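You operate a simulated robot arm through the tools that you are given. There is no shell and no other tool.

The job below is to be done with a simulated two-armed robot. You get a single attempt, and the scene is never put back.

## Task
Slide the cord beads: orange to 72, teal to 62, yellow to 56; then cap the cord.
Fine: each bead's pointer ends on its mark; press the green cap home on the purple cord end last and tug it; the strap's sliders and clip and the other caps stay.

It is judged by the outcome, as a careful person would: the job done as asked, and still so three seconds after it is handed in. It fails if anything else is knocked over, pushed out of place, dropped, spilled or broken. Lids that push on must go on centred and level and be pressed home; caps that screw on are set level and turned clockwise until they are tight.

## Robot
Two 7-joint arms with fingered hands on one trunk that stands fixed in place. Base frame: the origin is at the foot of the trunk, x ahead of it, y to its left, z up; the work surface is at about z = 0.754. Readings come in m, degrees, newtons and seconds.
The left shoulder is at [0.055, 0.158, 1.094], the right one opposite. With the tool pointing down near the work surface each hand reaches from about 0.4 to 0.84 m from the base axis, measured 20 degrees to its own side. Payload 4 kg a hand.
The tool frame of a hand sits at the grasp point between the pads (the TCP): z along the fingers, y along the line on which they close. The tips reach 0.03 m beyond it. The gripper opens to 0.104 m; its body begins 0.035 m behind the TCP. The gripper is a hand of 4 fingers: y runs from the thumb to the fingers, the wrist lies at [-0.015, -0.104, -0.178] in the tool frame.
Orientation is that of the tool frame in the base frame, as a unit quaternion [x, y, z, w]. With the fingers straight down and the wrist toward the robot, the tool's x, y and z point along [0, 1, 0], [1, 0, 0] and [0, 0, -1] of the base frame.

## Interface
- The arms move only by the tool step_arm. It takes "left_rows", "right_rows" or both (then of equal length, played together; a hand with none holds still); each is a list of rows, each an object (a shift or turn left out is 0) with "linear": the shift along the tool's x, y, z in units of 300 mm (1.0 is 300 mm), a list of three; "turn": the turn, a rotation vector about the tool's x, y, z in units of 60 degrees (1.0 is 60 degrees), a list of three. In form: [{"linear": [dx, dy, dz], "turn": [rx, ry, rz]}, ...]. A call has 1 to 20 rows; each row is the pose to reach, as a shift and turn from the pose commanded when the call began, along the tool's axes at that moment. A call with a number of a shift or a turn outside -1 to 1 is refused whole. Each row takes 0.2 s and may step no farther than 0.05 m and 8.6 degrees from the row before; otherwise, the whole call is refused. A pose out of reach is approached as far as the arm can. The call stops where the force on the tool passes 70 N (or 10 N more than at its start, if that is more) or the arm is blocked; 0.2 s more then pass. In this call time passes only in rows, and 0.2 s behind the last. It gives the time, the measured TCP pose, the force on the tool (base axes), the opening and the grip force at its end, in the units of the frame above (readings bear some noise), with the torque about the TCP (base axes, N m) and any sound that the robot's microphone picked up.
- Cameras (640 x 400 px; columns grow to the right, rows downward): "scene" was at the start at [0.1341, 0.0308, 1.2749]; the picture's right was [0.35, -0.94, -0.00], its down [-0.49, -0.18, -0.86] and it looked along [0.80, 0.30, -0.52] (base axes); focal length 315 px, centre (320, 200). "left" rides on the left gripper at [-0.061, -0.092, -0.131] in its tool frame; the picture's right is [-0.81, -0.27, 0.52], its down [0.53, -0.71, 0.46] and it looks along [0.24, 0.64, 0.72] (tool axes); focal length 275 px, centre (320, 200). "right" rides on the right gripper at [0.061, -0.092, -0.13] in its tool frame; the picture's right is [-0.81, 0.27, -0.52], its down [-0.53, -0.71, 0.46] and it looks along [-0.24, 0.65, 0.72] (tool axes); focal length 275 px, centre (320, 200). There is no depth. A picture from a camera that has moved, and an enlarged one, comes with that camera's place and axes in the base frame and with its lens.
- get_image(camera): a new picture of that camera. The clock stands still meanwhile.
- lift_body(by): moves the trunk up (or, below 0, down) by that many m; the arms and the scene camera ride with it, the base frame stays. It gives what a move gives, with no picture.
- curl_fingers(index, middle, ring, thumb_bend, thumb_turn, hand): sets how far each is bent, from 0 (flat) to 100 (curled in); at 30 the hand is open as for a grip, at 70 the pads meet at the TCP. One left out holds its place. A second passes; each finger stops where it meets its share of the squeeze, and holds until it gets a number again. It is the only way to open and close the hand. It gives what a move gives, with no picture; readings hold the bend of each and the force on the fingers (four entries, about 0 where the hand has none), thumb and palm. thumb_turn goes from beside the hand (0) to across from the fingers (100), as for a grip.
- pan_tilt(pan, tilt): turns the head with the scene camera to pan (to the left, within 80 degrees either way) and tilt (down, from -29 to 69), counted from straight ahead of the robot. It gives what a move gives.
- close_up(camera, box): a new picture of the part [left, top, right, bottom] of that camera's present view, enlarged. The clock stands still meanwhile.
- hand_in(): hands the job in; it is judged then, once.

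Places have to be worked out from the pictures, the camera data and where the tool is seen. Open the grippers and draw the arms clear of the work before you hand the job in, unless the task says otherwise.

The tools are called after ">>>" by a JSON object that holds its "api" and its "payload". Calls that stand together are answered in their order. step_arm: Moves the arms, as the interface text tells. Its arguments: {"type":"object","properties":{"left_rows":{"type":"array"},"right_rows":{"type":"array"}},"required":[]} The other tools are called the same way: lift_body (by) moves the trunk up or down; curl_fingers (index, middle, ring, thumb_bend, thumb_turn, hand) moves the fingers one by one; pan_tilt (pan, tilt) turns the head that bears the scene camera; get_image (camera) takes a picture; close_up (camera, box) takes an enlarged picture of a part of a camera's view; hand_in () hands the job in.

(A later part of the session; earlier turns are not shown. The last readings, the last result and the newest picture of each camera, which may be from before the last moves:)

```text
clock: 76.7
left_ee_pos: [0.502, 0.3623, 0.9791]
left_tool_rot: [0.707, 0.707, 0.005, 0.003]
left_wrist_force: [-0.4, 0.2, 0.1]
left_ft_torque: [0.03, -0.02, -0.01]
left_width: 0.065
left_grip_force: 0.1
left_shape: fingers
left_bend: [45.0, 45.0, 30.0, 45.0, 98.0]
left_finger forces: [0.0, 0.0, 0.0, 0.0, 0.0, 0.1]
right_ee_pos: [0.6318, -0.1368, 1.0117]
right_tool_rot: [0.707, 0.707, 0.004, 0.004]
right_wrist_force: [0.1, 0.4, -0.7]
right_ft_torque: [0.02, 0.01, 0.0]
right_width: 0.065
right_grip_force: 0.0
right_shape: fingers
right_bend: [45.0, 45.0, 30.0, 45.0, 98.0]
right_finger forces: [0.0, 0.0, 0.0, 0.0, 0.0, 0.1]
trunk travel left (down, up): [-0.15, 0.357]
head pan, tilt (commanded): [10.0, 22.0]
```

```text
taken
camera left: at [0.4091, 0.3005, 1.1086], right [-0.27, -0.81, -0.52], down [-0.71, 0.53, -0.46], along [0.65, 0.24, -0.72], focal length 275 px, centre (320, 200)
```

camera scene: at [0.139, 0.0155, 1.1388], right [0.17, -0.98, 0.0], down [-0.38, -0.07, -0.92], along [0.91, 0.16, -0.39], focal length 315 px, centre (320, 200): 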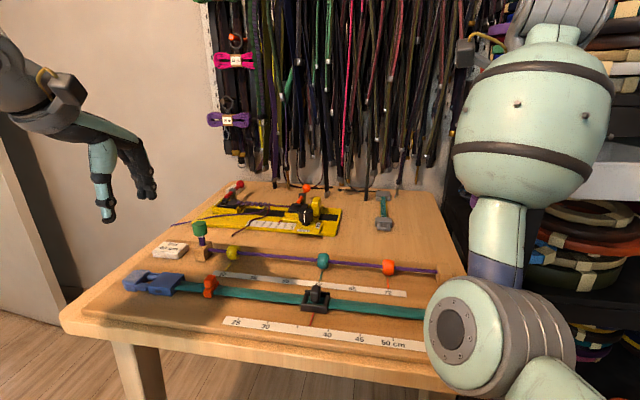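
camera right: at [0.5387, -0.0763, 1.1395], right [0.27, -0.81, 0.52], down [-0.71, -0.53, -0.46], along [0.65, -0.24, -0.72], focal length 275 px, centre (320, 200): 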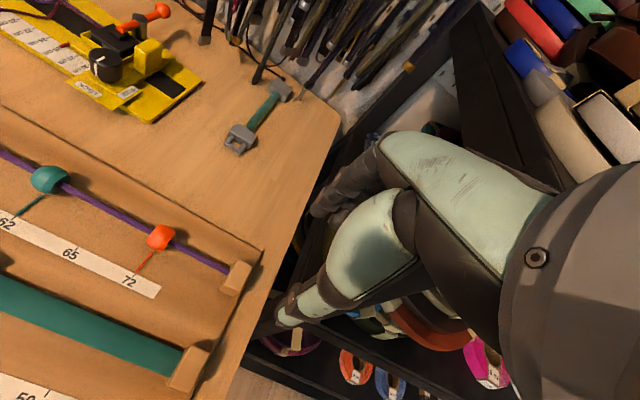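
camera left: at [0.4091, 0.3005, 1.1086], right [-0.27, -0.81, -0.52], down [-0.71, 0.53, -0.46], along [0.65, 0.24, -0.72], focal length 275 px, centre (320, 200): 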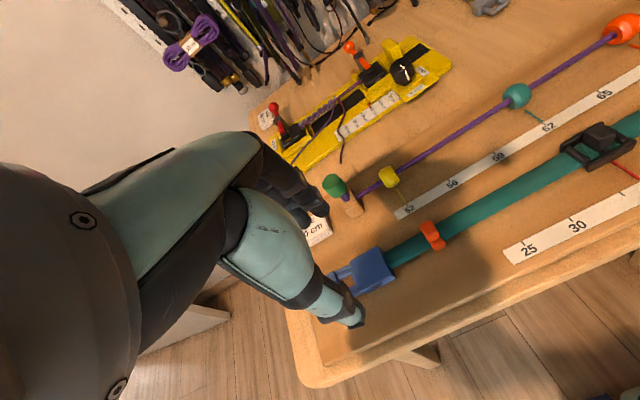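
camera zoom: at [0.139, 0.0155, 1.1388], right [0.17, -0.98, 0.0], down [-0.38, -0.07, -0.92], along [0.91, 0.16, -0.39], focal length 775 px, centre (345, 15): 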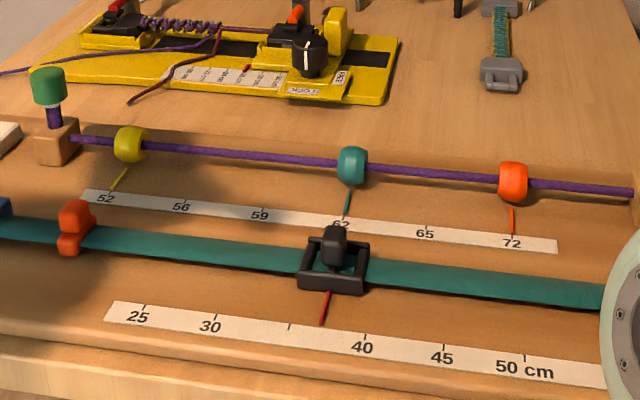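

Both arms are clear. I bring the left hand above the yellow bead (y≈0.2995).

>>> {"api": "step_arm", "payload": {"left_rows": [{"linear": [-0.08, 0.1, 0.02]}, {"linear": [-0.16, 0.2, 0.05]}, {"linear": [-0.217, 0.32, 0.1]}, {"linear": [-0.217, 0.44, 0.15]}, {"linear": [-0.217, 0.54, 0.2]}, {"linear": [-0.217, 0.583, 0.28]}, {"linear": [-0.217, 0.583, 0.35]}, {"linear": [-0.217, 0.583, 0.397]}]}}

>>> {"api": "get_image", "payload": {"camera": "left"}}

>>> {"api": "close_up", "payload": {"camera": "scene", "box": [180, 210, 276, 280]}}

```text
clock: 78.5
left_ee_pos: [0.6768, 0.2963, 0.8615]
left_tool_rot: [0.707, 0.707, 0.004, 0.004]
left_wrist_force: [-0.3, -0.3, -0.4]
left_ft_torque: [0.01, -0.03, 0.03]
left_width: 0.0651
left_grip_force: 0.0
left_shape: fingers
left_bend: [45.0, 45.0, 30.0, 45.0, 98.0]
left_finger forces: [0.0, 0.0, 0.0, 0.1, 0.1, 0.0]
right_ee_pos: [0.6315, -0.1379, 1.0108]
right_tool_rot: [0.707, 0.707, 0.004, 0.004]
right_wrist_force: [-0.7, -0.3, -0.4]
right_ft_torque: [0.02, 0.03, 0.01]
right_width: 0.0647
right_grip_force: 0.1
right_shape: fingers
right_bend: [45.0, 45.0, 30.0, 45.0, 98.0]
right_finger forces: [0.0, 0.0, 0.0, 0.1, 0.0, 0.0]
trunk travel left (down, up): [-0.15, 0.357]
head pan, tilt (commanded): [10.0, 22.0]
```

```text
taken
camera left: at [0.5853, 0.2344, 0.9918], right [-0.27, -0.81, -0.52], down [-0.71, 0.53, -0.46], along [0.65, 0.24, -0.72], focal length 275 px, centre (320, 200)
```

left: 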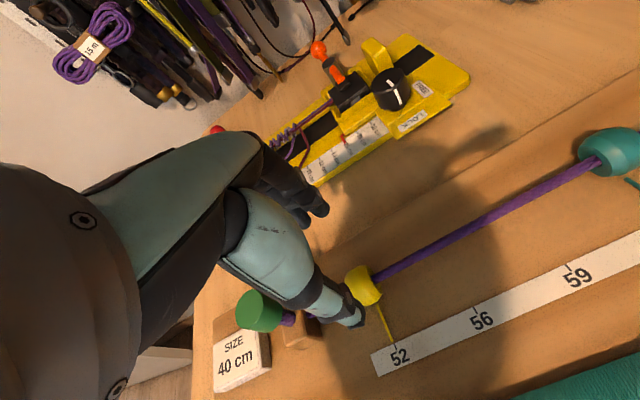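

```text
5.71 times, centred on (228, 245) of scene
camera zoom: at [0.1396, 0.0156, 1.1388], right [0.17, -0.98, 0.0], down [-0.38, -0.07, -0.92], along [0.91, 0.16, -0.39], focal length 1800 px, centre (846, -57)
```

zoom: 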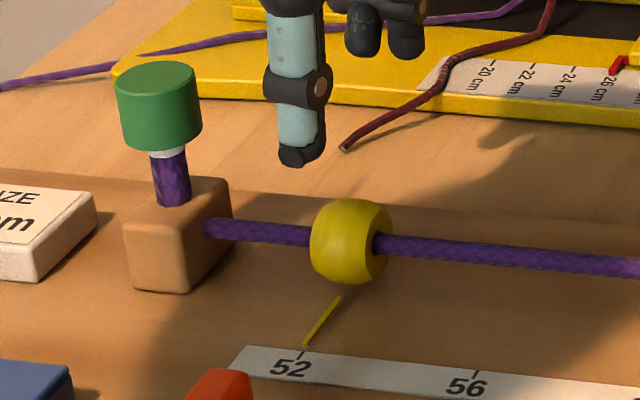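

Aligned over yellow (bead ≈(0.676, 0.299)). I descend to grip height.

>>> {"api": "step_arm", "payload": {"left_rows": [{"linear": [0, 0, 0.06]}, {"linear": [0, 0, 0.12]}, {"linear": [0, 0, 0.17]}, {"linear": [0, 0, 0.21]}, {"linear": [0, 0, 0.232]}]}}

>>> {"api": "get_image", "payload": {"camera": "left"}}

>>> {"api": "close_up", "payload": {"camera": "scene", "box": [180, 210, 276, 280]}}

```text
clock: 79.7
left_ee_pos: [0.6779, 0.295, 0.7921]
left_tool_rot: [0.708, 0.706, 0.004, 0.004]
left_wrist_force: [0.0, 0.9, -0.4]
left_ft_torque: [0.03, 0.04, -0.01]
left_width: 0.0652
left_grip_force: 0.1
left_shape: fingers
left_bend: [45.0, 45.0, 30.0, 45.0, 98.0]
left_finger forces: [0.0, 0.0, 0.0, 0.0, 0.1, 0.1]
right_ee_pos: [0.6329, -0.1378, 1.0103]
right_tool_rot: [0.707, 0.708, 0.004, 0.004]
right_wrist_force: [1.0, 0.8, -0.8]
right_ft_torque: [0.06, 0.02, -0.02]
right_width: 0.0646
right_grip_force: 0.1
right_shape: fingers
right_bend: [45.0, 45.0, 30.0, 45.0, 98.0]
right_finger forces: [0.0, 0.0, 0.1, 0.0, 0.1, 0.0]
trunk travel left (down, up): [-0.15, 0.357]
head pan, tilt (commanded): [10.0, 22.0]
```

```text
taken
camera left: at [0.5857, 0.2344, 0.9228], right [-0.27, -0.81, -0.52], down [-0.71, 0.53, -0.46], along [0.65, 0.24, -0.72], focal length 275 px, centre (320, 200)
```

left: 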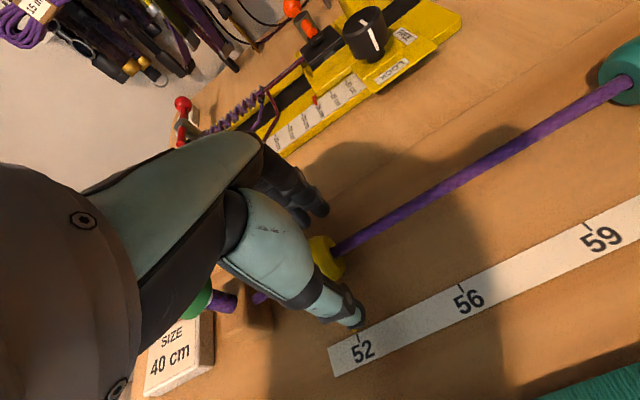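

```text
5.71 times, centred on (228, 245) of scene
camera zoom: at [0.1393, 0.0155, 1.1388], right [0.17, -0.98, 0.0], down [-0.38, -0.06, -0.92], along [0.91, 0.16, -0.39], focal length 1800 px, centre (846, -57)
```

zoom: 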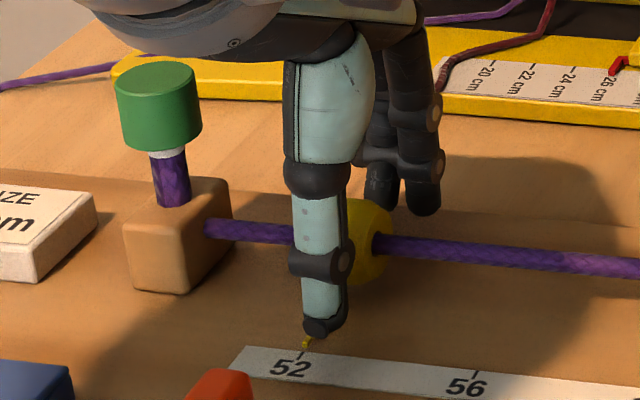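

Positioned; the hand body stays clear of the cap. I close the grip on yellow.

>>> {"api": "curl_fingers", "payload": {"hand": "left", "index": 65, "middle": 65, "thumb_bend": 63}}

>>> {"api": "close_up", "payload": {"camera": "scene", "box": [180, 210, 276, 280]}}

```text
clock: 80.7
left_ee_pos: [0.678, 0.2955, 0.7929]
left_tool_rot: [0.707, 0.707, 0.004, 0.004]
left_wrist_force: [-0.9, 0.1, -2.0]
left_ft_torque: [0.02, 0.02, -0.01]
left_width: 0.0261
left_grip_force: 4.1
left_shape: fingers
left_bend: [62.0, 63.0, 30.0, 59.0, 97.0]
left_finger forces: [1.8, 1.9, 0.0, 0.0, 4.8, 0.1]
right_ee_pos: [0.632, -0.1373, 1.01]
right_tool_rot: [0.707, 0.707, 0.004, 0.004]
right_wrist_force: [-0.5, -0.2, 0.3]
right_ft_torque: [0.01, 0.0, 0.0]
right_width: 0.0649
right_grip_force: 0.0
right_shape: fingers
right_bend: [45.0, 45.0, 30.0, 45.0, 98.0]
right_finger forces: [0.1, 0.1, 0.0, 0.0, 0.0, 0.1]
trunk travel left (down, up): [-0.15, 0.357]
head pan, tilt (commanded): [10.0, 22.0]
```

```text
5.71 times, centred on (228, 245) of scene
camera zoom: at [0.1394, 0.0155, 1.1388], right [0.17, -0.98, 0.0], down [-0.38, -0.07, -0.92], along [0.91, 0.16, -0.39], focal length 1800 px, centre (846, -57)
```

zoom: 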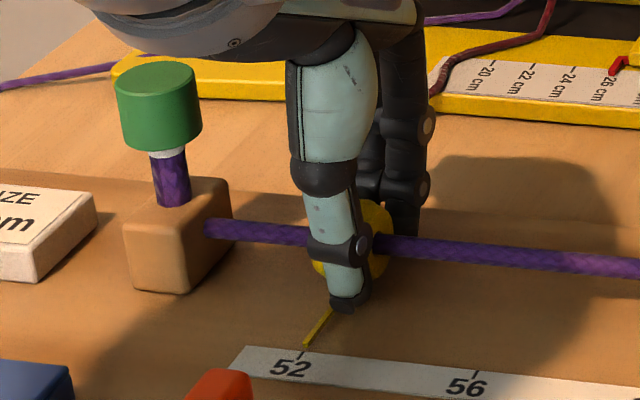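

Balanced. I slide yellow in short stages, watching for reach problems.

>>> {"api": "step_arm", "payload": {"left_rows": [{"linear": [-0.01, 0, 0]}, {"linear": [-0.025, 0, 0]}, {"linear": [-0.045, 0, 0]}, {"linear": [-0.065, 0, 0]}, {"linear": [-0.08, 0, 0]}]}}

>>> {"api": "step_arm", "payload": {"left_rows": [{"linear": [-0.015, 0, 0]}, {"linear": [-0.035, 0, 0]}, {"linear": [-0.055, 0, 0]}, {"linear": [-0.075, 0, 0]}, {"linear": [-0.09, 0, 0]}]}}

>>> {"api": "close_up", "payload": {"camera": "scene", "box": [204, 230, 300, 290]}}

>>> {"api": "get_image", "payload": {"camera": "left"}}

```text
clock: 81.9
left_ee_pos: [0.6793, 0.2722, 0.7931]
left_tool_rot: [0.708, 0.706, 0.004, 0.004]
left_wrist_force: [0.3, -1.0, -4.1]
left_ft_torque: [-0.01, 0.01, -0.04]
left_width: 0.0262
left_grip_force: 4.8
left_shape: fingers
left_bend: [62.0, 63.0, 30.0, 59.0, 97.0]
left_finger forces: [2.3, 2.0, 0.1, 0.1, 4.3, 0.0]
right_ee_pos: [0.6314, -0.1369, 1.0102]
right_tool_rot: [0.707, 0.707, 0.004, 0.004]
right_wrist_force: [-1.0, 0.5, 0.6]
right_ft_torque: [0.04, -0.01, 0.01]
right_width: 0.0647
right_grip_force: 0.1
right_shape: fingers
right_bend: [45.0, 45.0, 30.0, 45.0, 98.0]
right_finger forces: [0.0, 0.0, 0.0, 0.1, 0.0, 0.0]
trunk travel left (down, up): [-0.15, 0.357]
head pan, tilt (commanded): [10.0, 22.0]
```

```text
clock: 83.1
left_ee_pos: [0.6775, 0.2444, 0.7939]
left_tool_rot: [0.707, 0.708, 0.003, 0.004]
left_wrist_force: [0.0, 0.2, -4.5]
left_ft_torque: [0.02, -0.04, -0.05]
left_width: 0.0262
left_grip_force: 4.5
left_shape: fingers
left_bend: [62.0, 63.0, 30.0, 59.0, 97.0]
left_finger forces: [2.4, 2.2, 0.0, 0.0, 4.2, 0.0]
right_ee_pos: [0.6325, -0.1366, 1.0094]
right_tool_rot: [0.707, 0.707, 0.004, 0.005]
right_wrist_force: [-0.5, -0.3, -0.5]
right_ft_torque: [0.0, 0.03, 0.01]
right_width: 0.0645
right_grip_force: 0.1
right_shape: fingers
right_bend: [45.0, 45.0, 30.0, 45.0, 98.0]
right_finger forces: [0.0, 0.0, 0.0, 0.0, 0.0, 0.0]
trunk travel left (down, up): [-0.15, 0.357]
head pan, tilt (commanded): [10.0, 22.0]
```

```text
6.67 times, centred on (252, 260) of scene
camera zoom: at [0.1399, 0.0156, 1.1387], right [0.17, -0.98, 0.0], down [-0.38, -0.07, -0.92], along [0.91, 0.16, -0.39], focal length 2099 px, centre (773, -200)
```

zoom: 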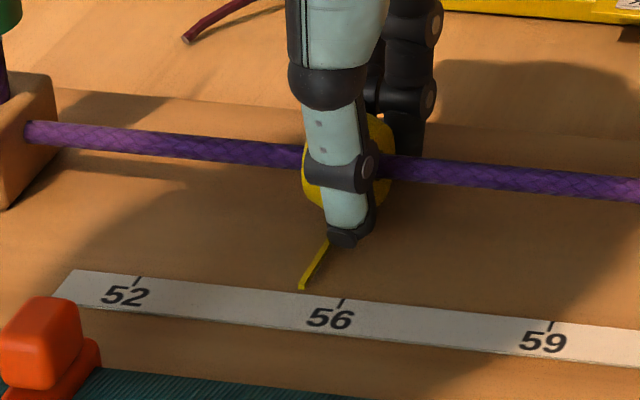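

```text
taken
camera left: at [0.5856, 0.1832, 0.9233], right [-0.27, -0.81, -0.52], down [-0.71, 0.53, -0.46], along [0.65, 0.24, -0.72], focal length 275 px, centre (320, 200)
```

left: 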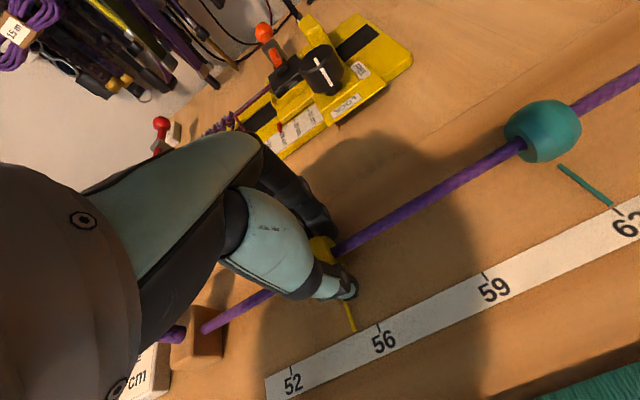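

About 13.8 mm remains to 56. I slide 13.3 mm then fine-tune.

>>> {"api": "step_arm", "payload": {"left_rows": [{"linear": [-0.012, 0, 0]}, {"linear": [-0.027, 0, 0]}, {"linear": [-0.038, 0, 0]}, {"linear": [-0.0445, 0, 0]}]}}

>>> {"api": "close_up", "payload": {"camera": "scene", "box": [232, 260, 280, 290]}}

>>> {"api": "close_up", "payload": {"camera": "left", "box": [304, 290, 400, 350]}}

```text
clock: 84.1
left_ee_pos: [0.6779, 0.2318, 0.793]
left_tool_rot: [0.707, 0.707, 0.003, 0.003]
left_wrist_force: [-1.2, 0.2, -4.2]
left_ft_torque: [0.02, 0.01, -0.02]
left_width: 0.0264
left_grip_force: 4.1
left_shape: fingers
left_bend: [62.0, 63.0, 30.0, 59.0, 97.0]
left_finger forces: [2.3, 2.2, 0.1, 0.0, 4.3, 0.0]
right_ee_pos: [0.6315, -0.1375, 1.0091]
right_tool_rot: [0.707, 0.707, 0.004, 0.004]
right_wrist_force: [-0.3, 1.2, 1.1]
right_ft_torque: [-0.01, 0.0, 0.05]
right_width: 0.0648
right_grip_force: 0.1
right_shape: fingers
right_bend: [45.0, 45.0, 30.0, 45.0, 98.0]
right_finger forces: [0.0, 0.0, 0.0, 0.0, 0.0, 0.0]
trunk travel left (down, up): [-0.15, 0.357]
head pan, tilt (commanded): [10.0, 22.0]
```

```text
13.33 times, centred on (256, 275) of scene
camera zoom: at [0.1399, 0.0156, 1.1387], right [0.17, -0.98, 0.0], down [-0.38, -0.07, -0.92], along [0.91, 0.16, -0.39], focal length 4199 px, centre (1173, -800)
```

zoom: 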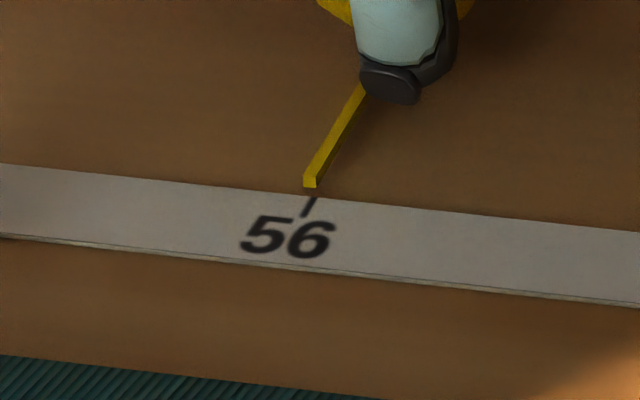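

```text
6.67 times, centred on (352, 320) of left
camera zoom: at [0.5858, 0.1704, 0.9234], right [-0.27, -0.81, -0.52], down [-0.71, 0.53, -0.46], along [0.65, 0.24, -0.72], focal length 1835 px, centre (107, -600)
```

zoom: 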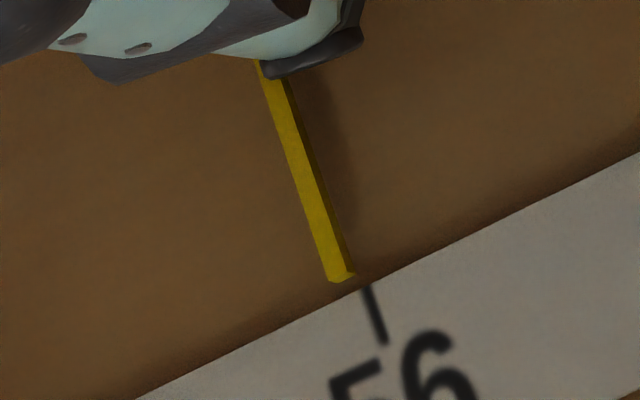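

Yellow is about 1.4 mm short of 56. I nudge 1.5 mm.

>>> {"api": "step_arm", "payload": {"left_rows": [{"linear": [-0.0025, 0, 0]}, {"linear": [-0.005, 0, 0]}, {"linear": [-0.005, 0, 0]}, {"linear": [-0.005, 0, 0]}]}}

>>> {"api": "close_up", "payload": {"camera": "scene", "box": [232, 260, 280, 290]}}

>>> {"api": "close_up", "payload": {"camera": "left", "box": [304, 290, 400, 350]}}

```text
clock: 85.1
left_ee_pos: [0.6784, 0.2303, 0.7932]
left_tool_rot: [0.707, 0.707, 0.004, 0.003]
left_wrist_force: [-0.7, 0.5, -3.9]
left_ft_torque: [-0.03, 0.03, -0.08]
left_width: 0.0263
left_grip_force: 4.1
left_shape: fingers
left_bend: [62.0, 63.0, 30.0, 58.0, 97.0]
left_finger forces: [1.8, 1.7, 0.0, 0.1, 5.2, 0.0]
right_ee_pos: [0.6318, -0.1381, 1.0107]
right_tool_rot: [0.707, 0.707, 0.005, 0.004]
right_wrist_force: [0.0, 0.2, 0.0]
right_ft_torque: [0.02, -0.01, 0.0]
right_width: 0.0647
right_grip_force: 0.1
right_shape: fingers
right_bend: [45.0, 45.0, 30.0, 45.0, 98.0]
right_finger forces: [0.0, 0.0, 0.1, 0.1, 0.0, 0.0]
trunk travel left (down, up): [-0.15, 0.357]
head pan, tilt (commanded): [10.0, 22.0]
```

```text
13.33 times, centred on (256, 275) of scene
camera zoom: at [0.1396, 0.0156, 1.1388], right [0.17, -0.98, 0.0], down [-0.38, -0.07, -0.92], along [0.91, 0.16, -0.39], focal length 4199 px, centre (1173, -800)
```

zoom: 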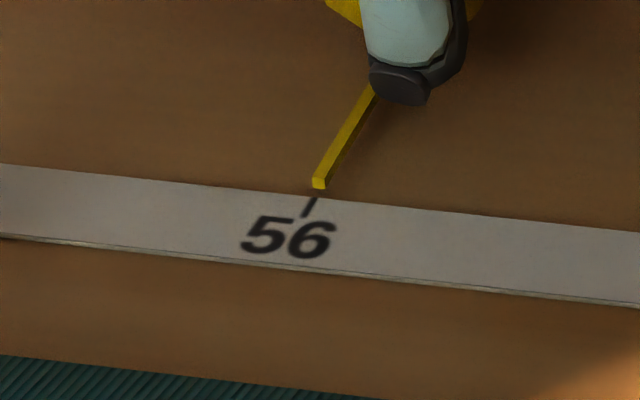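

```text
6.67 times, centred on (352, 320) of left
camera zoom: at [0.586, 0.1691, 0.9233], right [-0.27, -0.81, -0.52], down [-0.71, 0.53, -0.46], along [0.65, 0.24, -0.72], focal length 1835 px, centre (107, -600)
```

zoom: 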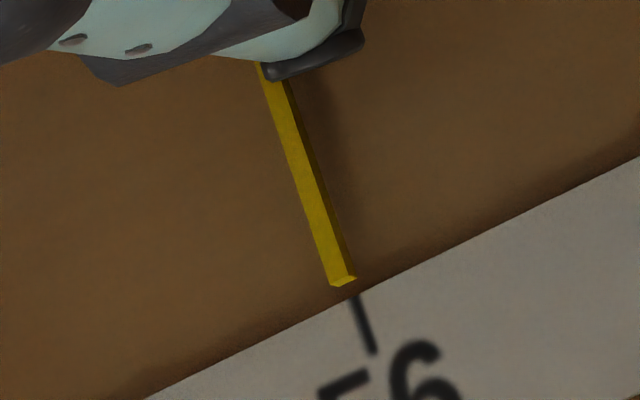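

Yellow's pointer is aligned with 56 in both views. I release and check.

>>> {"api": "curl_fingers", "payload": {"hand": "left", "index": 45, "middle": 45, "thumb_bend": 45}}

>>> {"api": "step_arm", "payload": {"left_rows": [{"linear": [0, 0, -0.05]}, {"linear": [0, 0, -0.13]}, {"linear": [0, 0, -0.23]}, {"linear": [0, 0, -0.33]}]}}

>>> {"api": "close_up", "payload": {"camera": "scene", "box": [232, 260, 280, 290]}}

>>> {"api": "get_image", "payload": {"camera": "left"}}

```text
clock: 86.1
left_ee_pos: [0.6786, 0.2301, 0.7943]
left_tool_rot: [0.707, 0.708, 0.004, 0.004]
left_wrist_force: [0.2, -0.2, -0.3]
left_ft_torque: [0.03, 0.01, -0.02]
left_width: 0.0646
left_grip_force: 0.1
left_shape: fingers
left_bend: [45.0, 45.0, 30.0, 45.0, 97.0]
left_finger forces: [0.1, 0.0, 0.1, 0.1, 0.0, 0.0]
right_ee_pos: [0.6312, -0.1373, 1.009]
right_tool_rot: [0.707, 0.708, 0.005, 0.004]
right_wrist_force: [0.0, -0.1, -1.0]
right_ft_torque: [-0.01, 0.02, -0.02]
right_width: 0.0646
right_grip_force: 0.0
right_shape: fingers
right_bend: [45.0, 45.0, 30.0, 45.0, 98.0]
right_finger forces: [0.0, 0.0, 0.0, 0.1, 0.0, 0.0]
trunk travel left (down, up): [-0.15, 0.357]
head pan, tilt (commanded): [10.0, 22.0]
```

```text
clock: 87.1
left_ee_pos: [0.6761, 0.2297, 0.894]
left_tool_rot: [0.707, 0.707, 0.004, 0.004]
left_wrist_force: [0.6, 0.8, -0.3]
left_ft_torque: [-0.02, -0.01, -0.01]
left_width: 0.0642
left_grip_force: 0.0
left_shape: fingers
left_bend: [45.0, 45.0, 30.0, 45.0, 97.0]
left_finger forces: [0.0, 0.1, 0.1, 0.1, 0.0, 0.0]
right_ee_pos: [0.6314, -0.1376, 1.0103]
right_tool_rot: [0.708, 0.707, 0.004, 0.005]
right_wrist_force: [-1.1, 1.2, 0.4]
right_ft_torque: [0.03, 0.01, 0.02]
right_width: 0.0648
right_grip_force: 0.1
right_shape: fingers
right_bend: [45.0, 45.0, 30.0, 45.0, 98.0]
right_finger forces: [0.0, 0.0, 0.0, 0.0, 0.0, 0.0]
trunk travel left (down, up): [-0.15, 0.357]
head pan, tilt (commanded): [10.0, 22.0]
```

```text
13.33 times, centred on (256, 275) of scene
camera zoom: at [0.1389, 0.0153, 1.1389], right [0.17, -0.98, 0.0], down [-0.38, -0.06, -0.92], along [0.91, 0.16, -0.39], focal length 4199 px, centre (1173, -800)
```

zoom: 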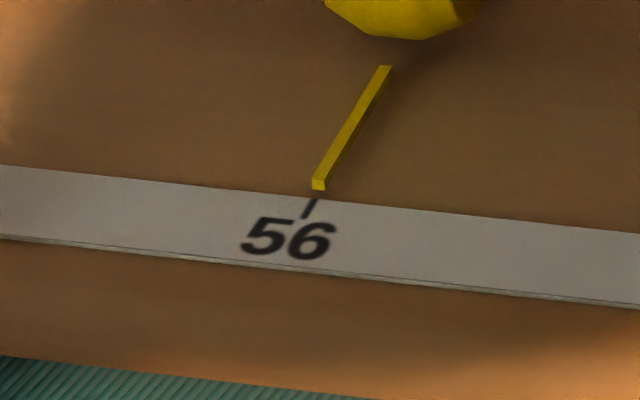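

```text
taken
camera left: at [0.5838, 0.1686, 1.0228], right [-0.27, -0.81, -0.52], down [-0.71, 0.53, -0.46], along [0.65, 0.24, -0.72], focal length 275 px, centre (320, 200)
```

left: 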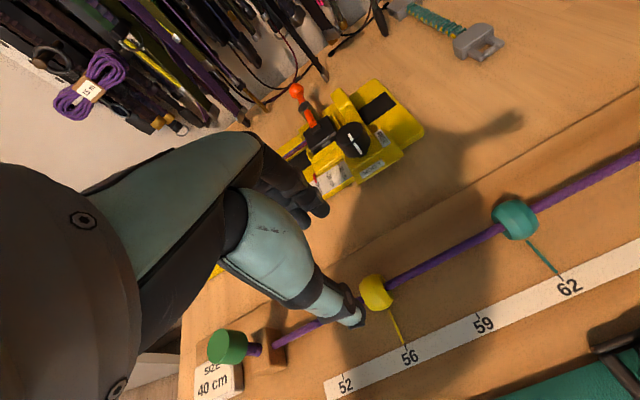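

Yellow stays aligned with 56. I double-check all three pointers with zooms from the left camera.

>>> {"api": "close_up", "payload": {"camera": "left", "box": [372, 320, 436, 360]}}

>>> {"api": "close_up", "payload": {"camera": "left", "box": [530, 250, 594, 290]}}

>>> {"api": "close_up", "payload": {"camera": "right", "box": [110, 240, 174, 290]}}

>>> {"api": "close_up", "payload": {"camera": "scene", "box": [364, 270, 412, 300]}}

```text
10.00 times, centred on (404, 340) of left
camera zoom: at [0.5838, 0.1686, 1.0228], right [-0.27, -0.81, -0.52], down [-0.71, 0.53, -0.46], along [0.65, 0.24, -0.72], focal length 2753 px, centre (-520, -1200)
```

zoom: 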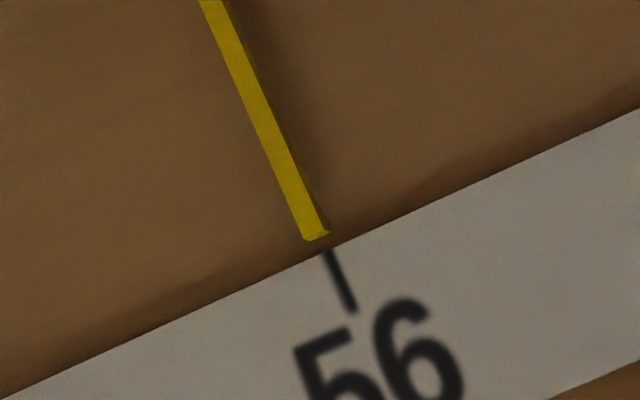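

```text
10.00 times, centred on (562, 270) of left
camera zoom: at [0.5838, 0.1686, 1.0228], right [-0.27, -0.81, -0.52], down [-0.71, 0.53, -0.46], along [0.65, 0.24, -0.72], focal length 2753 px, centre (-2100, -500)
```

zoom: 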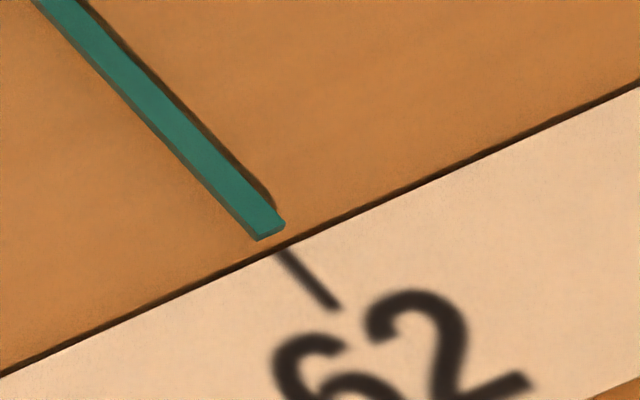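

```text
8.00 times, centred on (142, 265) of right
camera zoom: at [0.5383, -0.0766, 1.1398], right [0.27, -0.81, 0.52], down [-0.71, -0.53, -0.46], along [0.65, -0.24, -0.72], focal length 2202 px, centre (1744, -320)
```

zoom: 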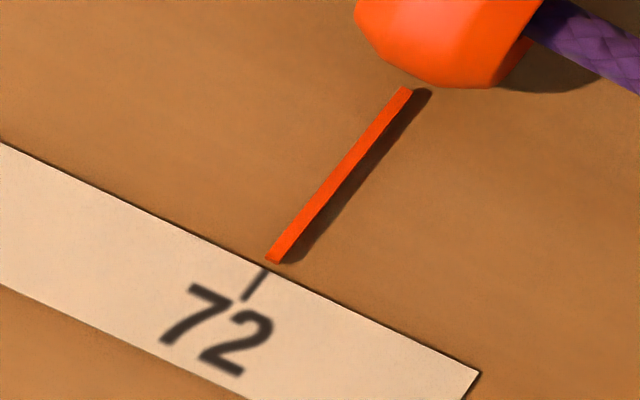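

```text
13.33 times, centred on (388, 285) of scene
camera zoom: at [0.1389, 0.0153, 1.1389], right [0.17, -0.98, 0.0], down [-0.38, -0.06, -0.92], along [0.91, 0.16, -0.39], focal length 4199 px, centre (-587, -933)
```

zoom: 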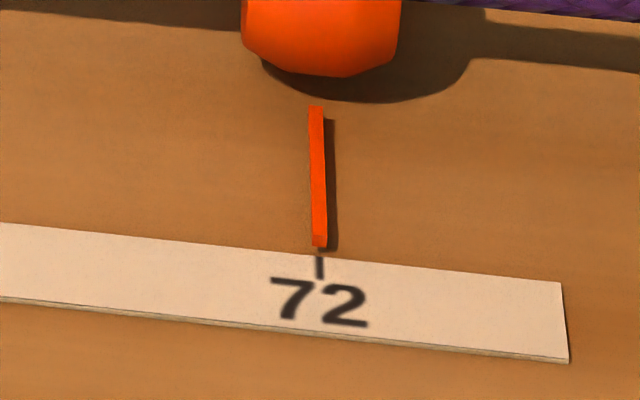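

All three pointers sit on their marks. Now the cap: I take zooms from both cameras to fix its centre and top height.

>>> {"api": "close_up", "payload": {"camera": "left", "box": [196, 320, 292, 400]}}

>>> {"api": "close_up", "payload": {"camera": "scene", "box": [176, 210, 240, 270]}}

>>> {"api": "close_up", "payload": {"camera": "scene", "box": [184, 215, 216, 245]}}

```text
5.00 times, centred on (244, 360) of left
camera zoom: at [0.5838, 0.1686, 1.0228], right [-0.27, -0.81, -0.52], down [-0.71, 0.53, -0.46], along [0.65, 0.24, -0.72], focal length 1376 px, centre (700, -600)
```

zoom: 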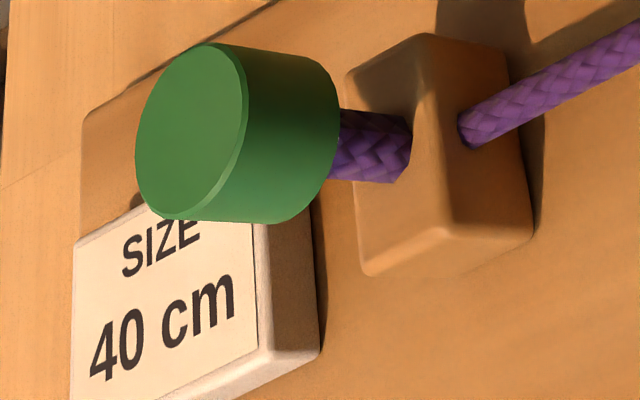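

```text
6.67 times, centred on (208, 240) of scene
camera zoom: at [0.1389, 0.0153, 1.1389], right [0.17, -0.98, 0.0], down [-0.38, -0.06, -0.92], along [0.91, 0.16, -0.39], focal length 2099 px, centre (1067, -67)
```

zoom: 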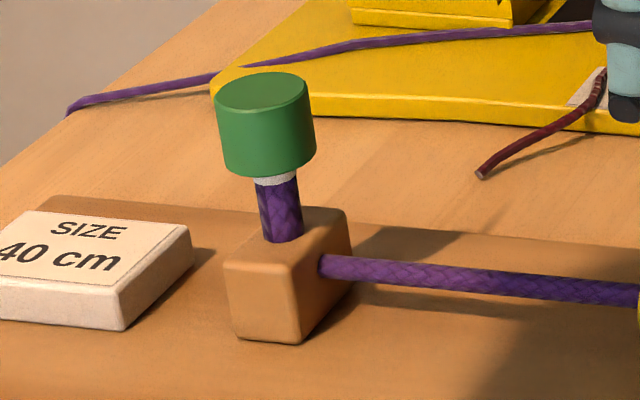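

```text
13.33 times, centred on (200, 230) of scene
camera zoom: at [0.1389, 0.0153, 1.1389], right [0.17, -0.98, 0.0], down [-0.38, -0.06, -0.92], along [0.91, 0.16, -0.39], focal length 4199 px, centre (1920, -200)
```

zoom: 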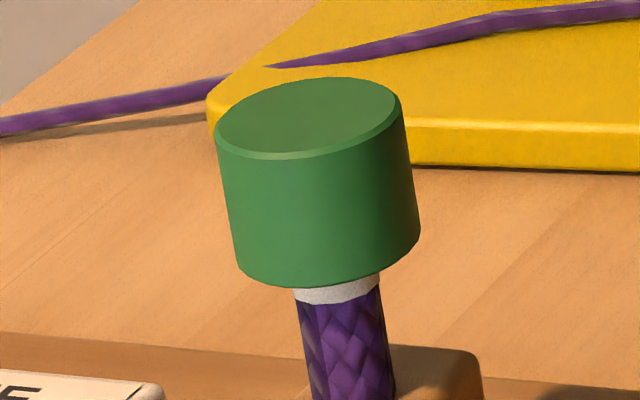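

Cap centre ≈(0.677, 0.370), top at z≈0.833, level and coaxial; a white band shows just below it. I close the left fingertips together to press with them, and move above the cap.

>>> {"api": "curl_fingers", "payload": {"hand": "left", "index": 69, "middle": 69, "thumb_bend": 69}}

>>> {"api": "step_arm", "payload": {"left_rows": [{"linear": [0, 0, -0.1]}, {"linear": [0.08, 0, -0.167]}, {"linear": [0.2, 0, -0.167]}, {"linear": [0.32, 0, -0.167]}, {"linear": [0.42, 0, -0.167]}, {"linear": [0.47, 0, -0.167]}]}}

>>> {"api": "get_image", "payload": {"camera": "left"}}

>>> {"api": "close_up", "payload": {"camera": "scene", "box": [144, 150, 272, 270]}}

```text
clock: 88.1
left_ee_pos: [0.6771, 0.2293, 0.8929]
left_tool_rot: [0.707, 0.707, 0.004, 0.004]
left_wrist_force: [-0.8, 0.3, 0.6]
left_ft_torque: [-0.02, -0.03, 0.0]
left_width: 0.0039
left_grip_force: 0.0
left_shape: fingers
left_bend: [69.0, 69.0, 30.0, 69.0, 97.0]
left_finger forces: [0.0, 0.0, 0.0, 0.1, 0.1, 0.1]
right_ee_pos: [0.6322, -0.1368, 1.0099]
right_tool_rot: [0.707, 0.707, 0.004, 0.004]
right_wrist_force: [-0.3, 0.2, 0.6]
right_ft_torque: [0.0, 0.0, -0.01]
right_width: 0.0648
right_grip_force: 0.1
right_shape: fingers
right_bend: [45.0, 45.0, 30.0, 45.0, 98.0]
right_finger forces: [0.0, 0.0, 0.1, 0.0, 0.0, 0.0]
trunk travel left (down, up): [-0.15, 0.357]
head pan, tilt (commanded): [10.0, 22.0]
```

```text
clock: 89.5
left_ee_pos: [0.6771, 0.3717, 0.9429]
left_tool_rot: [0.707, 0.707, 0.004, 0.004]
left_wrist_force: [0.0, 0.4, 0.1]
left_ft_torque: [-0.03, 0.0, -0.01]
left_width: 0.0041
left_grip_force: 0.0
left_shape: fingers
left_bend: [69.0, 69.0, 30.0, 69.0, 97.0]
left_finger forces: [0.0, 0.1, 0.1, 0.0, 0.1, 0.1]
right_ee_pos: [0.6316, -0.1369, 1.0109]
right_tool_rot: [0.707, 0.707, 0.005, 0.004]
right_wrist_force: [0.1, -0.4, -0.6]
right_ft_torque: [-0.02, 0.0, 0.03]
right_width: 0.0645
right_grip_force: 0.0
right_shape: fingers
right_bend: [45.0, 45.0, 30.0, 45.0, 98.0]
right_finger forces: [0.0, 0.0, 0.0, 0.1, 0.0, 0.0]
trunk travel left (down, up): [-0.15, 0.357]
head pan, tilt (commanded): [10.0, 22.0]
```

```text
taken
camera left: at [0.584, 0.3107, 1.0728], right [-0.27, -0.81, -0.52], down [-0.71, 0.53, -0.46], along [0.65, 0.24, -0.72], focal length 275 px, centre (320, 200)
```

left: 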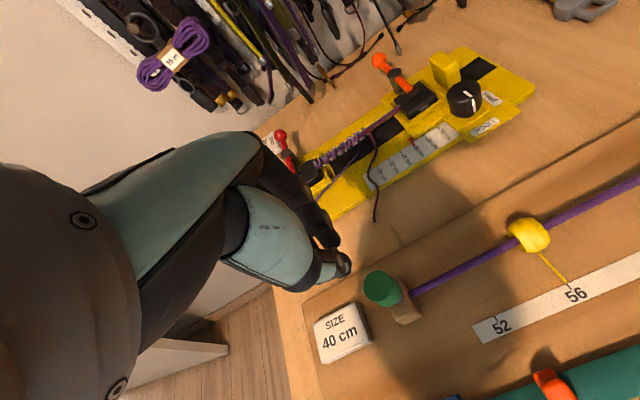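

```text
3.33 times, centred on (208, 210) of scene
camera zoom: at [0.1392, 0.0155, 1.1388], right [0.17, -0.98, 0.0], down [-0.38, -0.07, -0.92], along [0.91, 0.16, -0.39], focal length 1050 px, centre (693, 167)
```

zoom: 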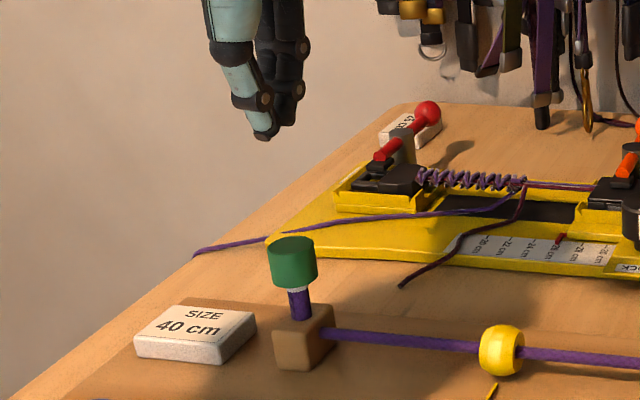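

The closed tips hang over the cap at z≈0.91. I shift 2 mm in y and descend to just above the cap.

>>> {"api": "step_arm", "payload": {"left_rows": [{"linear": [-0.004, 0, 0.06]}, {"linear": [-0.007, 0, 0.12]}, {"linear": [-0.007, 0, 0.18]}, {"linear": [-0.007, 0, 0.217]}]}}

>>> {"api": "close_up", "payload": {"camera": "scene", "box": [168, 200, 248, 270]}}

>>> {"api": "close_up", "payload": {"camera": "left", "box": [260, 200, 420, 320]}}

```text
clock: 90.5
left_ee_pos: [0.6784, 0.3715, 0.8778]
left_tool_rot: [0.707, 0.707, 0.004, 0.004]
left_wrist_force: [-0.7, -0.3, 0.2]
left_ft_torque: [0.0, 0.0, 0.0]
left_width: 0.0036
left_grip_force: 0.0
left_shape: fingers
left_bend: [69.0, 69.0, 30.0, 69.0, 97.0]
left_finger forces: [0.0, 0.0, 0.1, 0.0, 0.0, 0.0]
right_ee_pos: [0.6326, -0.138, 1.01]
right_tool_rot: [0.707, 0.707, 0.004, 0.004]
right_wrist_force: [-0.4, 0.3, 0.5]
right_ft_torque: [0.01, -0.01, -0.02]
right_width: 0.0648
right_grip_force: 0.0
right_shape: fingers
right_bend: [45.0, 45.0, 30.0, 45.0, 98.0]
right_finger forces: [0.0, 0.0, 0.1, 0.1, 0.0, 0.0]
trunk travel left (down, up): [-0.15, 0.357]
head pan, tilt (commanded): [10.0, 22.0]
```

```text
5.71 times, centred on (208, 235) of scene
camera zoom: at [0.1393, 0.0155, 1.1388], right [0.17, -0.98, 0.0], down [-0.38, -0.06, -0.92], along [0.91, 0.16, -0.39], focal length 1800 px, centre (960, 0)
```

zoom: 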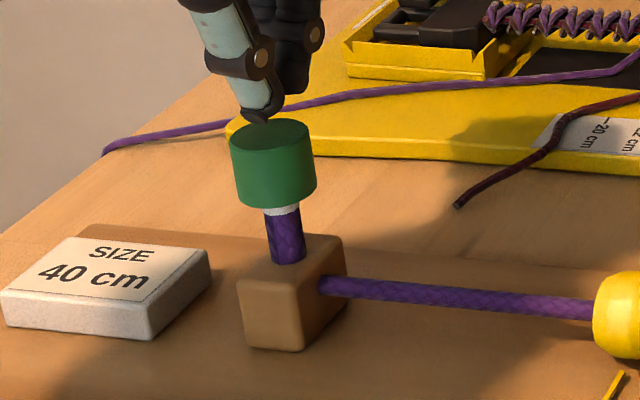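

```text
3.33 times, centred on (340, 260) of left
camera zoom: at [0.585, 0.3095, 1.0078], right [-0.27, -0.81, -0.52], down [-0.71, 0.53, -0.46], along [0.65, 0.24, -0.72], focal length 918 px, centre (253, 0)
```

zoom: 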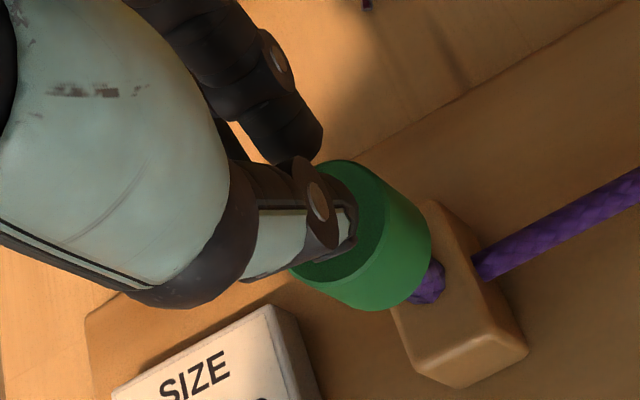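

The tips straddle the cap centre symmetrically (thumb x≈0.667, fingers x≈0.687). I press down in small steps, watching the force.

>>> {"api": "step_arm", "payload": {"left_rows": [{"linear": [0, 0, 0.01]}, {"linear": [0, 0, 0.02]}, {"linear": [0, 0, 0.03]}, {"linear": [0, 0, 0.04]}, {"linear": [0, 0, 0.05]}]}}

>>> {"api": "close_up", "payload": {"camera": "scene", "box": [168, 200, 248, 270]}}

```text
clock: 91.7
left_ee_pos: [0.6774, 0.3699, 0.8616]
left_tool_rot: [0.707, 0.707, 0.003, 0.003]
left_wrist_force: [-0.5, 0.7, -0.2]
left_ft_torque: [-0.01, -0.02, 0.0]
left_width: 0.0038
left_grip_force: 0.0
left_shape: fingers
left_bend: [69.0, 69.0, 30.0, 69.0, 97.0]
left_finger forces: [0.0, 0.0, 0.1, 0.0, 0.1, 0.0]
right_ee_pos: [0.6321, -0.1376, 1.0107]
right_tool_rot: [0.707, 0.707, 0.004, 0.004]
right_wrist_force: [-0.3, -0.1, 0.4]
right_ft_torque: [-0.02, -0.02, -0.07]
right_width: 0.0651
right_grip_force: 0.0
right_shape: fingers
right_bend: [45.0, 45.0, 30.0, 45.0, 98.0]
right_finger forces: [0.1, 0.0, 0.1, 0.0, 0.1, 0.0]
trunk travel left (down, up): [-0.15, 0.357]
head pan, tilt (commanded): [10.0, 22.0]
```

```text
5.71 times, centred on (208, 235) of scene
camera zoom: at [0.1398, 0.0157, 1.1387], right [0.17, -0.98, 0.0], down [-0.38, -0.07, -0.92], along [0.91, 0.16, -0.39], focal length 1800 px, centre (960, 0)
```

zoom: 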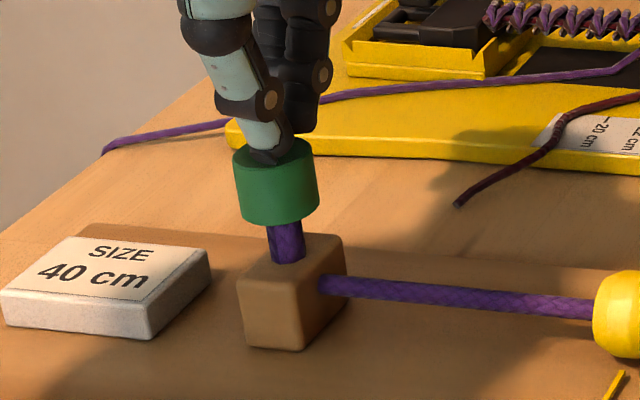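

The cap is already sliding down (white band now covered) with almost no force. I continue pressing until it seats firmly.

>>> {"api": "step_arm", "payload": {"left_rows": [{"linear": [0, 0, 0.007]}, {"linear": [0, 0, 0.014]}, {"linear": [0, 0, 0.021]}]}}

>>> {"api": "close_up", "payload": {"camera": "scene", "box": [168, 200, 248, 270]}}

```text
clock: 92.5
left_ee_pos: [0.6767, 0.3678, 0.8596]
left_tool_rot: [0.707, 0.707, 0.006, 0.005]
left_wrist_force: [-1.6, 2.3, 11.9]
left_ft_torque: [-0.06, 0.16, -0.02]
left_width: 0.004
left_grip_force: 5.8
left_shape: fingers
left_bend: [69.0, 69.0, 30.0, 69.0, 98.0]
left_finger forces: [0.6, 1.0, 0.0, 0.1, 10.2, 0.0]
right_ee_pos: [0.6309, -0.1377, 1.0126]
right_tool_rot: [0.707, 0.707, 0.005, 0.006]
right_wrist_force: [-0.6, 0.7, 0.6]
right_ft_torque: [0.0, 0.0, 0.0]
right_width: 0.0647
right_grip_force: 0.1
right_shape: fingers
right_bend: [45.0, 45.0, 30.0, 45.0, 98.0]
right_finger forces: [0.0, 0.0, 0.1, 0.0, 0.1, 0.0]
trunk travel left (down, up): [-0.15, 0.357]
head pan, tilt (commanded): [10.0, 22.0]
```

```text
5.71 times, centred on (208, 235) of scene
camera zoom: at [0.1376, 0.015, 1.1392], right [0.17, -0.98, 0.0], down [-0.38, -0.06, -0.92], along [0.91, 0.16, -0.39], focal length 1800 px, centre (960, 0)
```

zoom: 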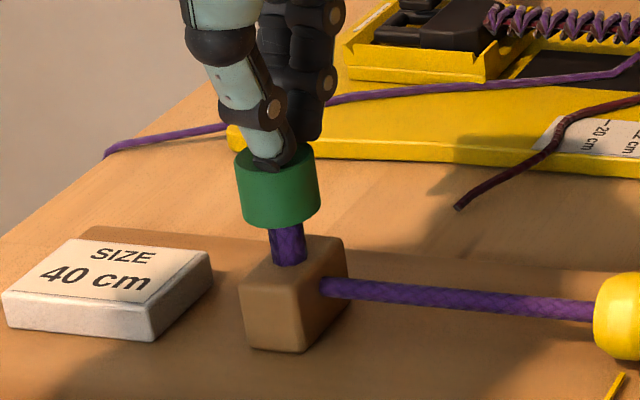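

Resistance has built to 12 N, mostly on the thumb tip, which is ~1 cm off-centre toward me. I lift slightly and shift so the thumb tip is nearer the cap's centre before pressing harder.

>>> {"api": "step_arm", "payload": {"left_rows": [{"linear": [0, 0, -0.02]}, {"linear": [0, 0, -0.045]}, {"linear": [0.005, 0.014, -0.045]}, {"linear": [0.01, 0.027, -0.045]}]}}

>>> {"api": "close_up", "payload": {"camera": "scene", "box": [168, 200, 248, 270]}}

>>> {"api": "close_up", "payload": {"camera": "left", "box": [260, 200, 420, 320]}}

```text
clock: 93.5
left_ee_pos: [0.6864, 0.3728, 0.8694]
left_tool_rot: [0.707, 0.707, 0.004, 0.004]
left_wrist_force: [-0.7, -0.4, -0.2]
left_ft_torque: [0.0, 0.01, 0.0]
left_width: 0.0036
left_grip_force: 0.0
left_shape: fingers
left_bend: [69.0, 69.0, 30.0, 69.0, 98.0]
left_finger forces: [0.0, 0.0, 0.0, 0.1, 0.0, 0.0]
right_ee_pos: [0.6315, -0.1371, 1.011]
right_tool_rot: [0.707, 0.707, 0.004, 0.005]
right_wrist_force: [1.0, -0.4, -0.2]
right_ft_torque: [-0.01, -0.04, -0.04]
right_width: 0.0647
right_grip_force: 0.1
right_shape: fingers
right_bend: [45.0, 45.0, 30.0, 45.0, 98.0]
right_finger forces: [0.0, 0.0, 0.0, 0.0, 0.1, 0.0]
trunk travel left (down, up): [-0.15, 0.357]
head pan, tilt (commanded): [10.0, 22.0]
```

```text
5.71 times, centred on (208, 235) of scene
camera zoom: at [0.1392, 0.0154, 1.1388], right [0.17, -0.98, 0.0], down [-0.38, -0.06, -0.92], along [0.91, 0.16, -0.39], focal length 1800 px, centre (960, 0)
```

zoom: 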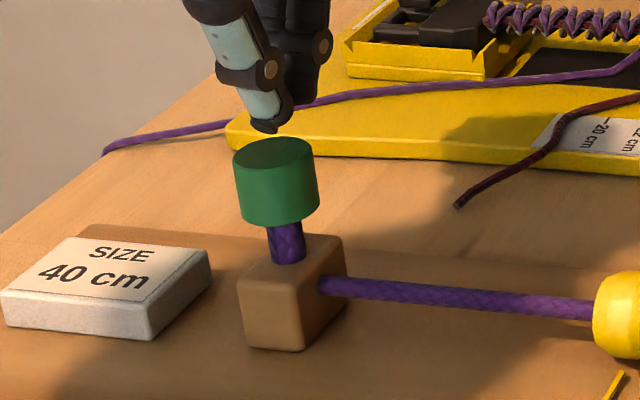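

```text
3.33 times, centred on (340, 260) of left
camera zoom: at [0.5929, 0.3114, 0.9998], right [-0.27, -0.81, -0.52], down [-0.71, 0.53, -0.46], along [0.65, 0.24, -0.72], focal length 918 px, centre (253, 0)
```

zoom: 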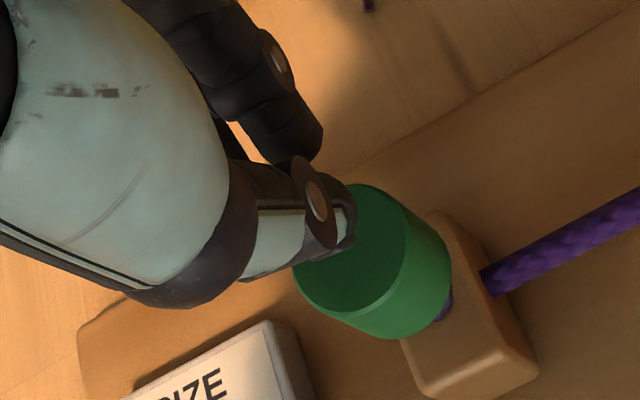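

The cap stays level and has moved down ~7 mm. The thumb tip is now above its centre; I press down again with more force.

>>> {"api": "step_arm", "payload": {"left_rows": [{"linear": [0, 0, 0.013]}, {"linear": [0, 0, 0.026]}, {"linear": [0, 0, 0.036]}, {"linear": [0, 0, 0.044]}, {"linear": [0, 0, 0.052]}, {"linear": [0, 0, 0.06]}, {"linear": [0, 0, 0.068]}]}}

>>> {"api": "close_up", "payload": {"camera": "scene", "box": [168, 200, 248, 270]}}

```text
clock: 95.1
left_ee_pos: [0.6826, 0.3706, 0.8591]
left_tool_rot: [0.707, 0.707, 0.008, 0.009]
left_wrist_force: [-7.2, 3.3, 37.6]
left_ft_torque: [-0.18, 0.59, -0.07]
left_width: 0.0016
left_grip_force: 18.5
left_shape: fingers
left_bend: [69.0, 69.0, 30.0, 71.0, 99.0]
left_finger forces: [0.0, 0.1, 0.1, 0.0, 36.8, 0.0]
right_ee_pos: [0.6277, -0.1394, 1.0137]
right_tool_rot: [0.708, 0.706, 0.007, 0.005]
right_wrist_force: [-0.1, -0.2, 0.0]
right_ft_torque: [-0.02, 0.02, 0.0]
right_width: 0.0647
right_grip_force: 0.0
right_shape: fingers
right_bend: [45.0, 45.0, 30.0, 45.0, 98.0]
right_finger forces: [0.1, 0.0, 0.0, 0.0, 0.1, 0.0]
trunk travel left (down, up): [-0.15, 0.357]
head pan, tilt (commanded): [10.0, 22.0]
```

```text
5.71 times, centred on (208, 235) of scene
camera zoom: at [0.1336, 0.0136, 1.1398], right [0.17, -0.98, 0.0], down [-0.38, -0.06, -0.92], along [0.91, 0.16, -0.38], focal length 1800 px, centre (960, 0)
```

zoom: 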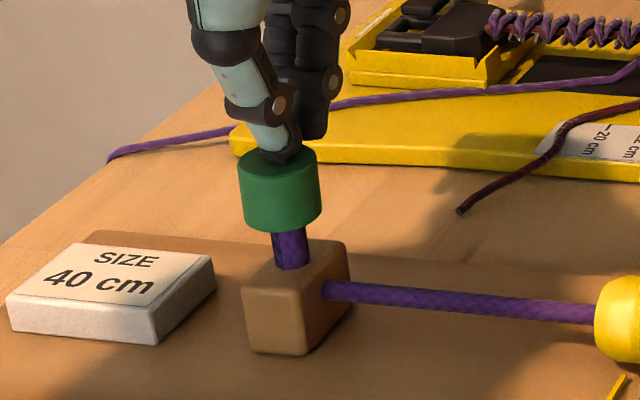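

With 38 N applied the cap no longer moves: it has reached a firm stop. I back off and inspect how it sits.

>>> {"api": "step_arm", "payload": {"left_rows": [{"linear": [0, 0, -0.02]}, {"linear": [0, 0, -0.05]}, {"linear": [0, 0, -0.09]}, {"linear": [0, 0, -0.15]}]}}

>>> {"api": "close_up", "payload": {"camera": "scene", "box": [184, 215, 216, 245]}}

>>> {"api": "close_up", "payload": {"camera": "scene", "box": [176, 210, 240, 270]}}

>>> {"api": "close_up", "payload": {"camera": "left", "box": [300, 220, 420, 320]}}

```text
clock: 96.1
left_ee_pos: [0.6851, 0.3717, 0.8937]
left_tool_rot: [0.706, 0.708, 0.003, 0.003]
left_wrist_force: [0.5, -0.1, -0.1]
left_ft_torque: [-0.01, -0.01, 0.02]
left_width: 0.0031
left_grip_force: 0.1
left_shape: fingers
left_bend: [69.0, 69.0, 30.0, 69.0, 98.0]
left_finger forces: [0.0, 0.1, 0.1, 0.0, 0.0, 0.1]
right_ee_pos: [0.6314, -0.1382, 1.0104]
right_tool_rot: [0.707, 0.707, 0.004, 0.004]
right_wrist_force: [-0.1, 0.6, 0.0]
right_ft_torque: [0.0, -0.02, -0.01]
right_width: 0.0645
right_grip_force: 0.0
right_shape: fingers
right_bend: [45.0, 45.0, 30.0, 45.0, 98.0]
right_finger forces: [0.0, 0.1, 0.0, 0.0, 0.1, 0.0]
trunk travel left (down, up): [-0.15, 0.357]
head pan, tilt (commanded): [10.0, 22.0]
```

```text
13.33 times, centred on (200, 230) of scene
camera zoom: at [0.1392, 0.0153, 1.1388], right [0.17, -0.98, 0.0], down [-0.38, -0.06, -0.92], along [0.91, 0.16, -0.39], focal length 4199 px, centre (1920, -200)
```

zoom: 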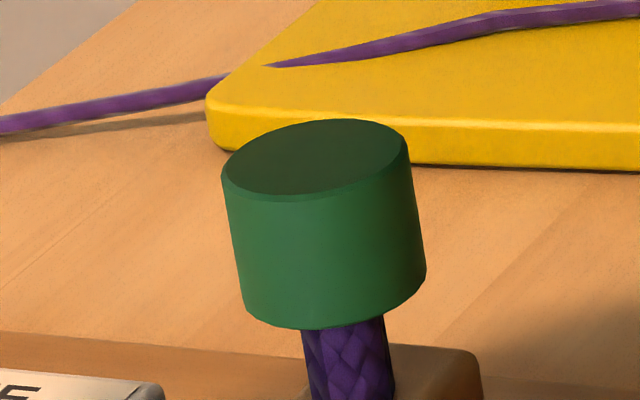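

```text
6.67 times, centred on (208, 240) of scene
camera zoom: at [0.1392, 0.0153, 1.1388], right [0.17, -0.98, 0.0], down [-0.38, -0.06, -0.92], along [0.91, 0.16, -0.39], focal length 2099 px, centre (1067, -67)
```

zoom: 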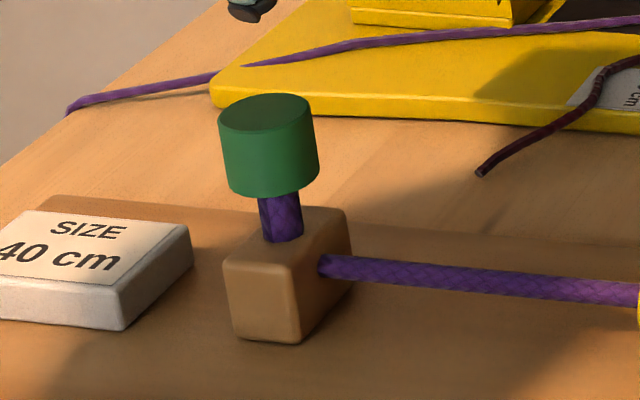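

```text
4.00 times, centred on (360, 270) of left
camera zoom: at [0.592, 0.3106, 1.0234], right [-0.27, -0.81, -0.52], down [-0.71, 0.53, -0.46], along [0.65, 0.24, -0.72], focal length 1101 px, centre (160, -80)
```

zoom: 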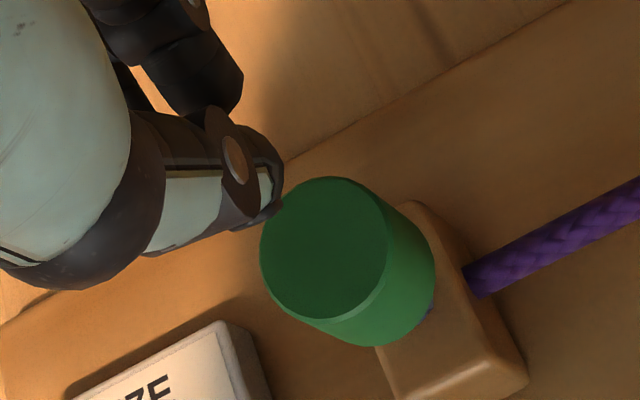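

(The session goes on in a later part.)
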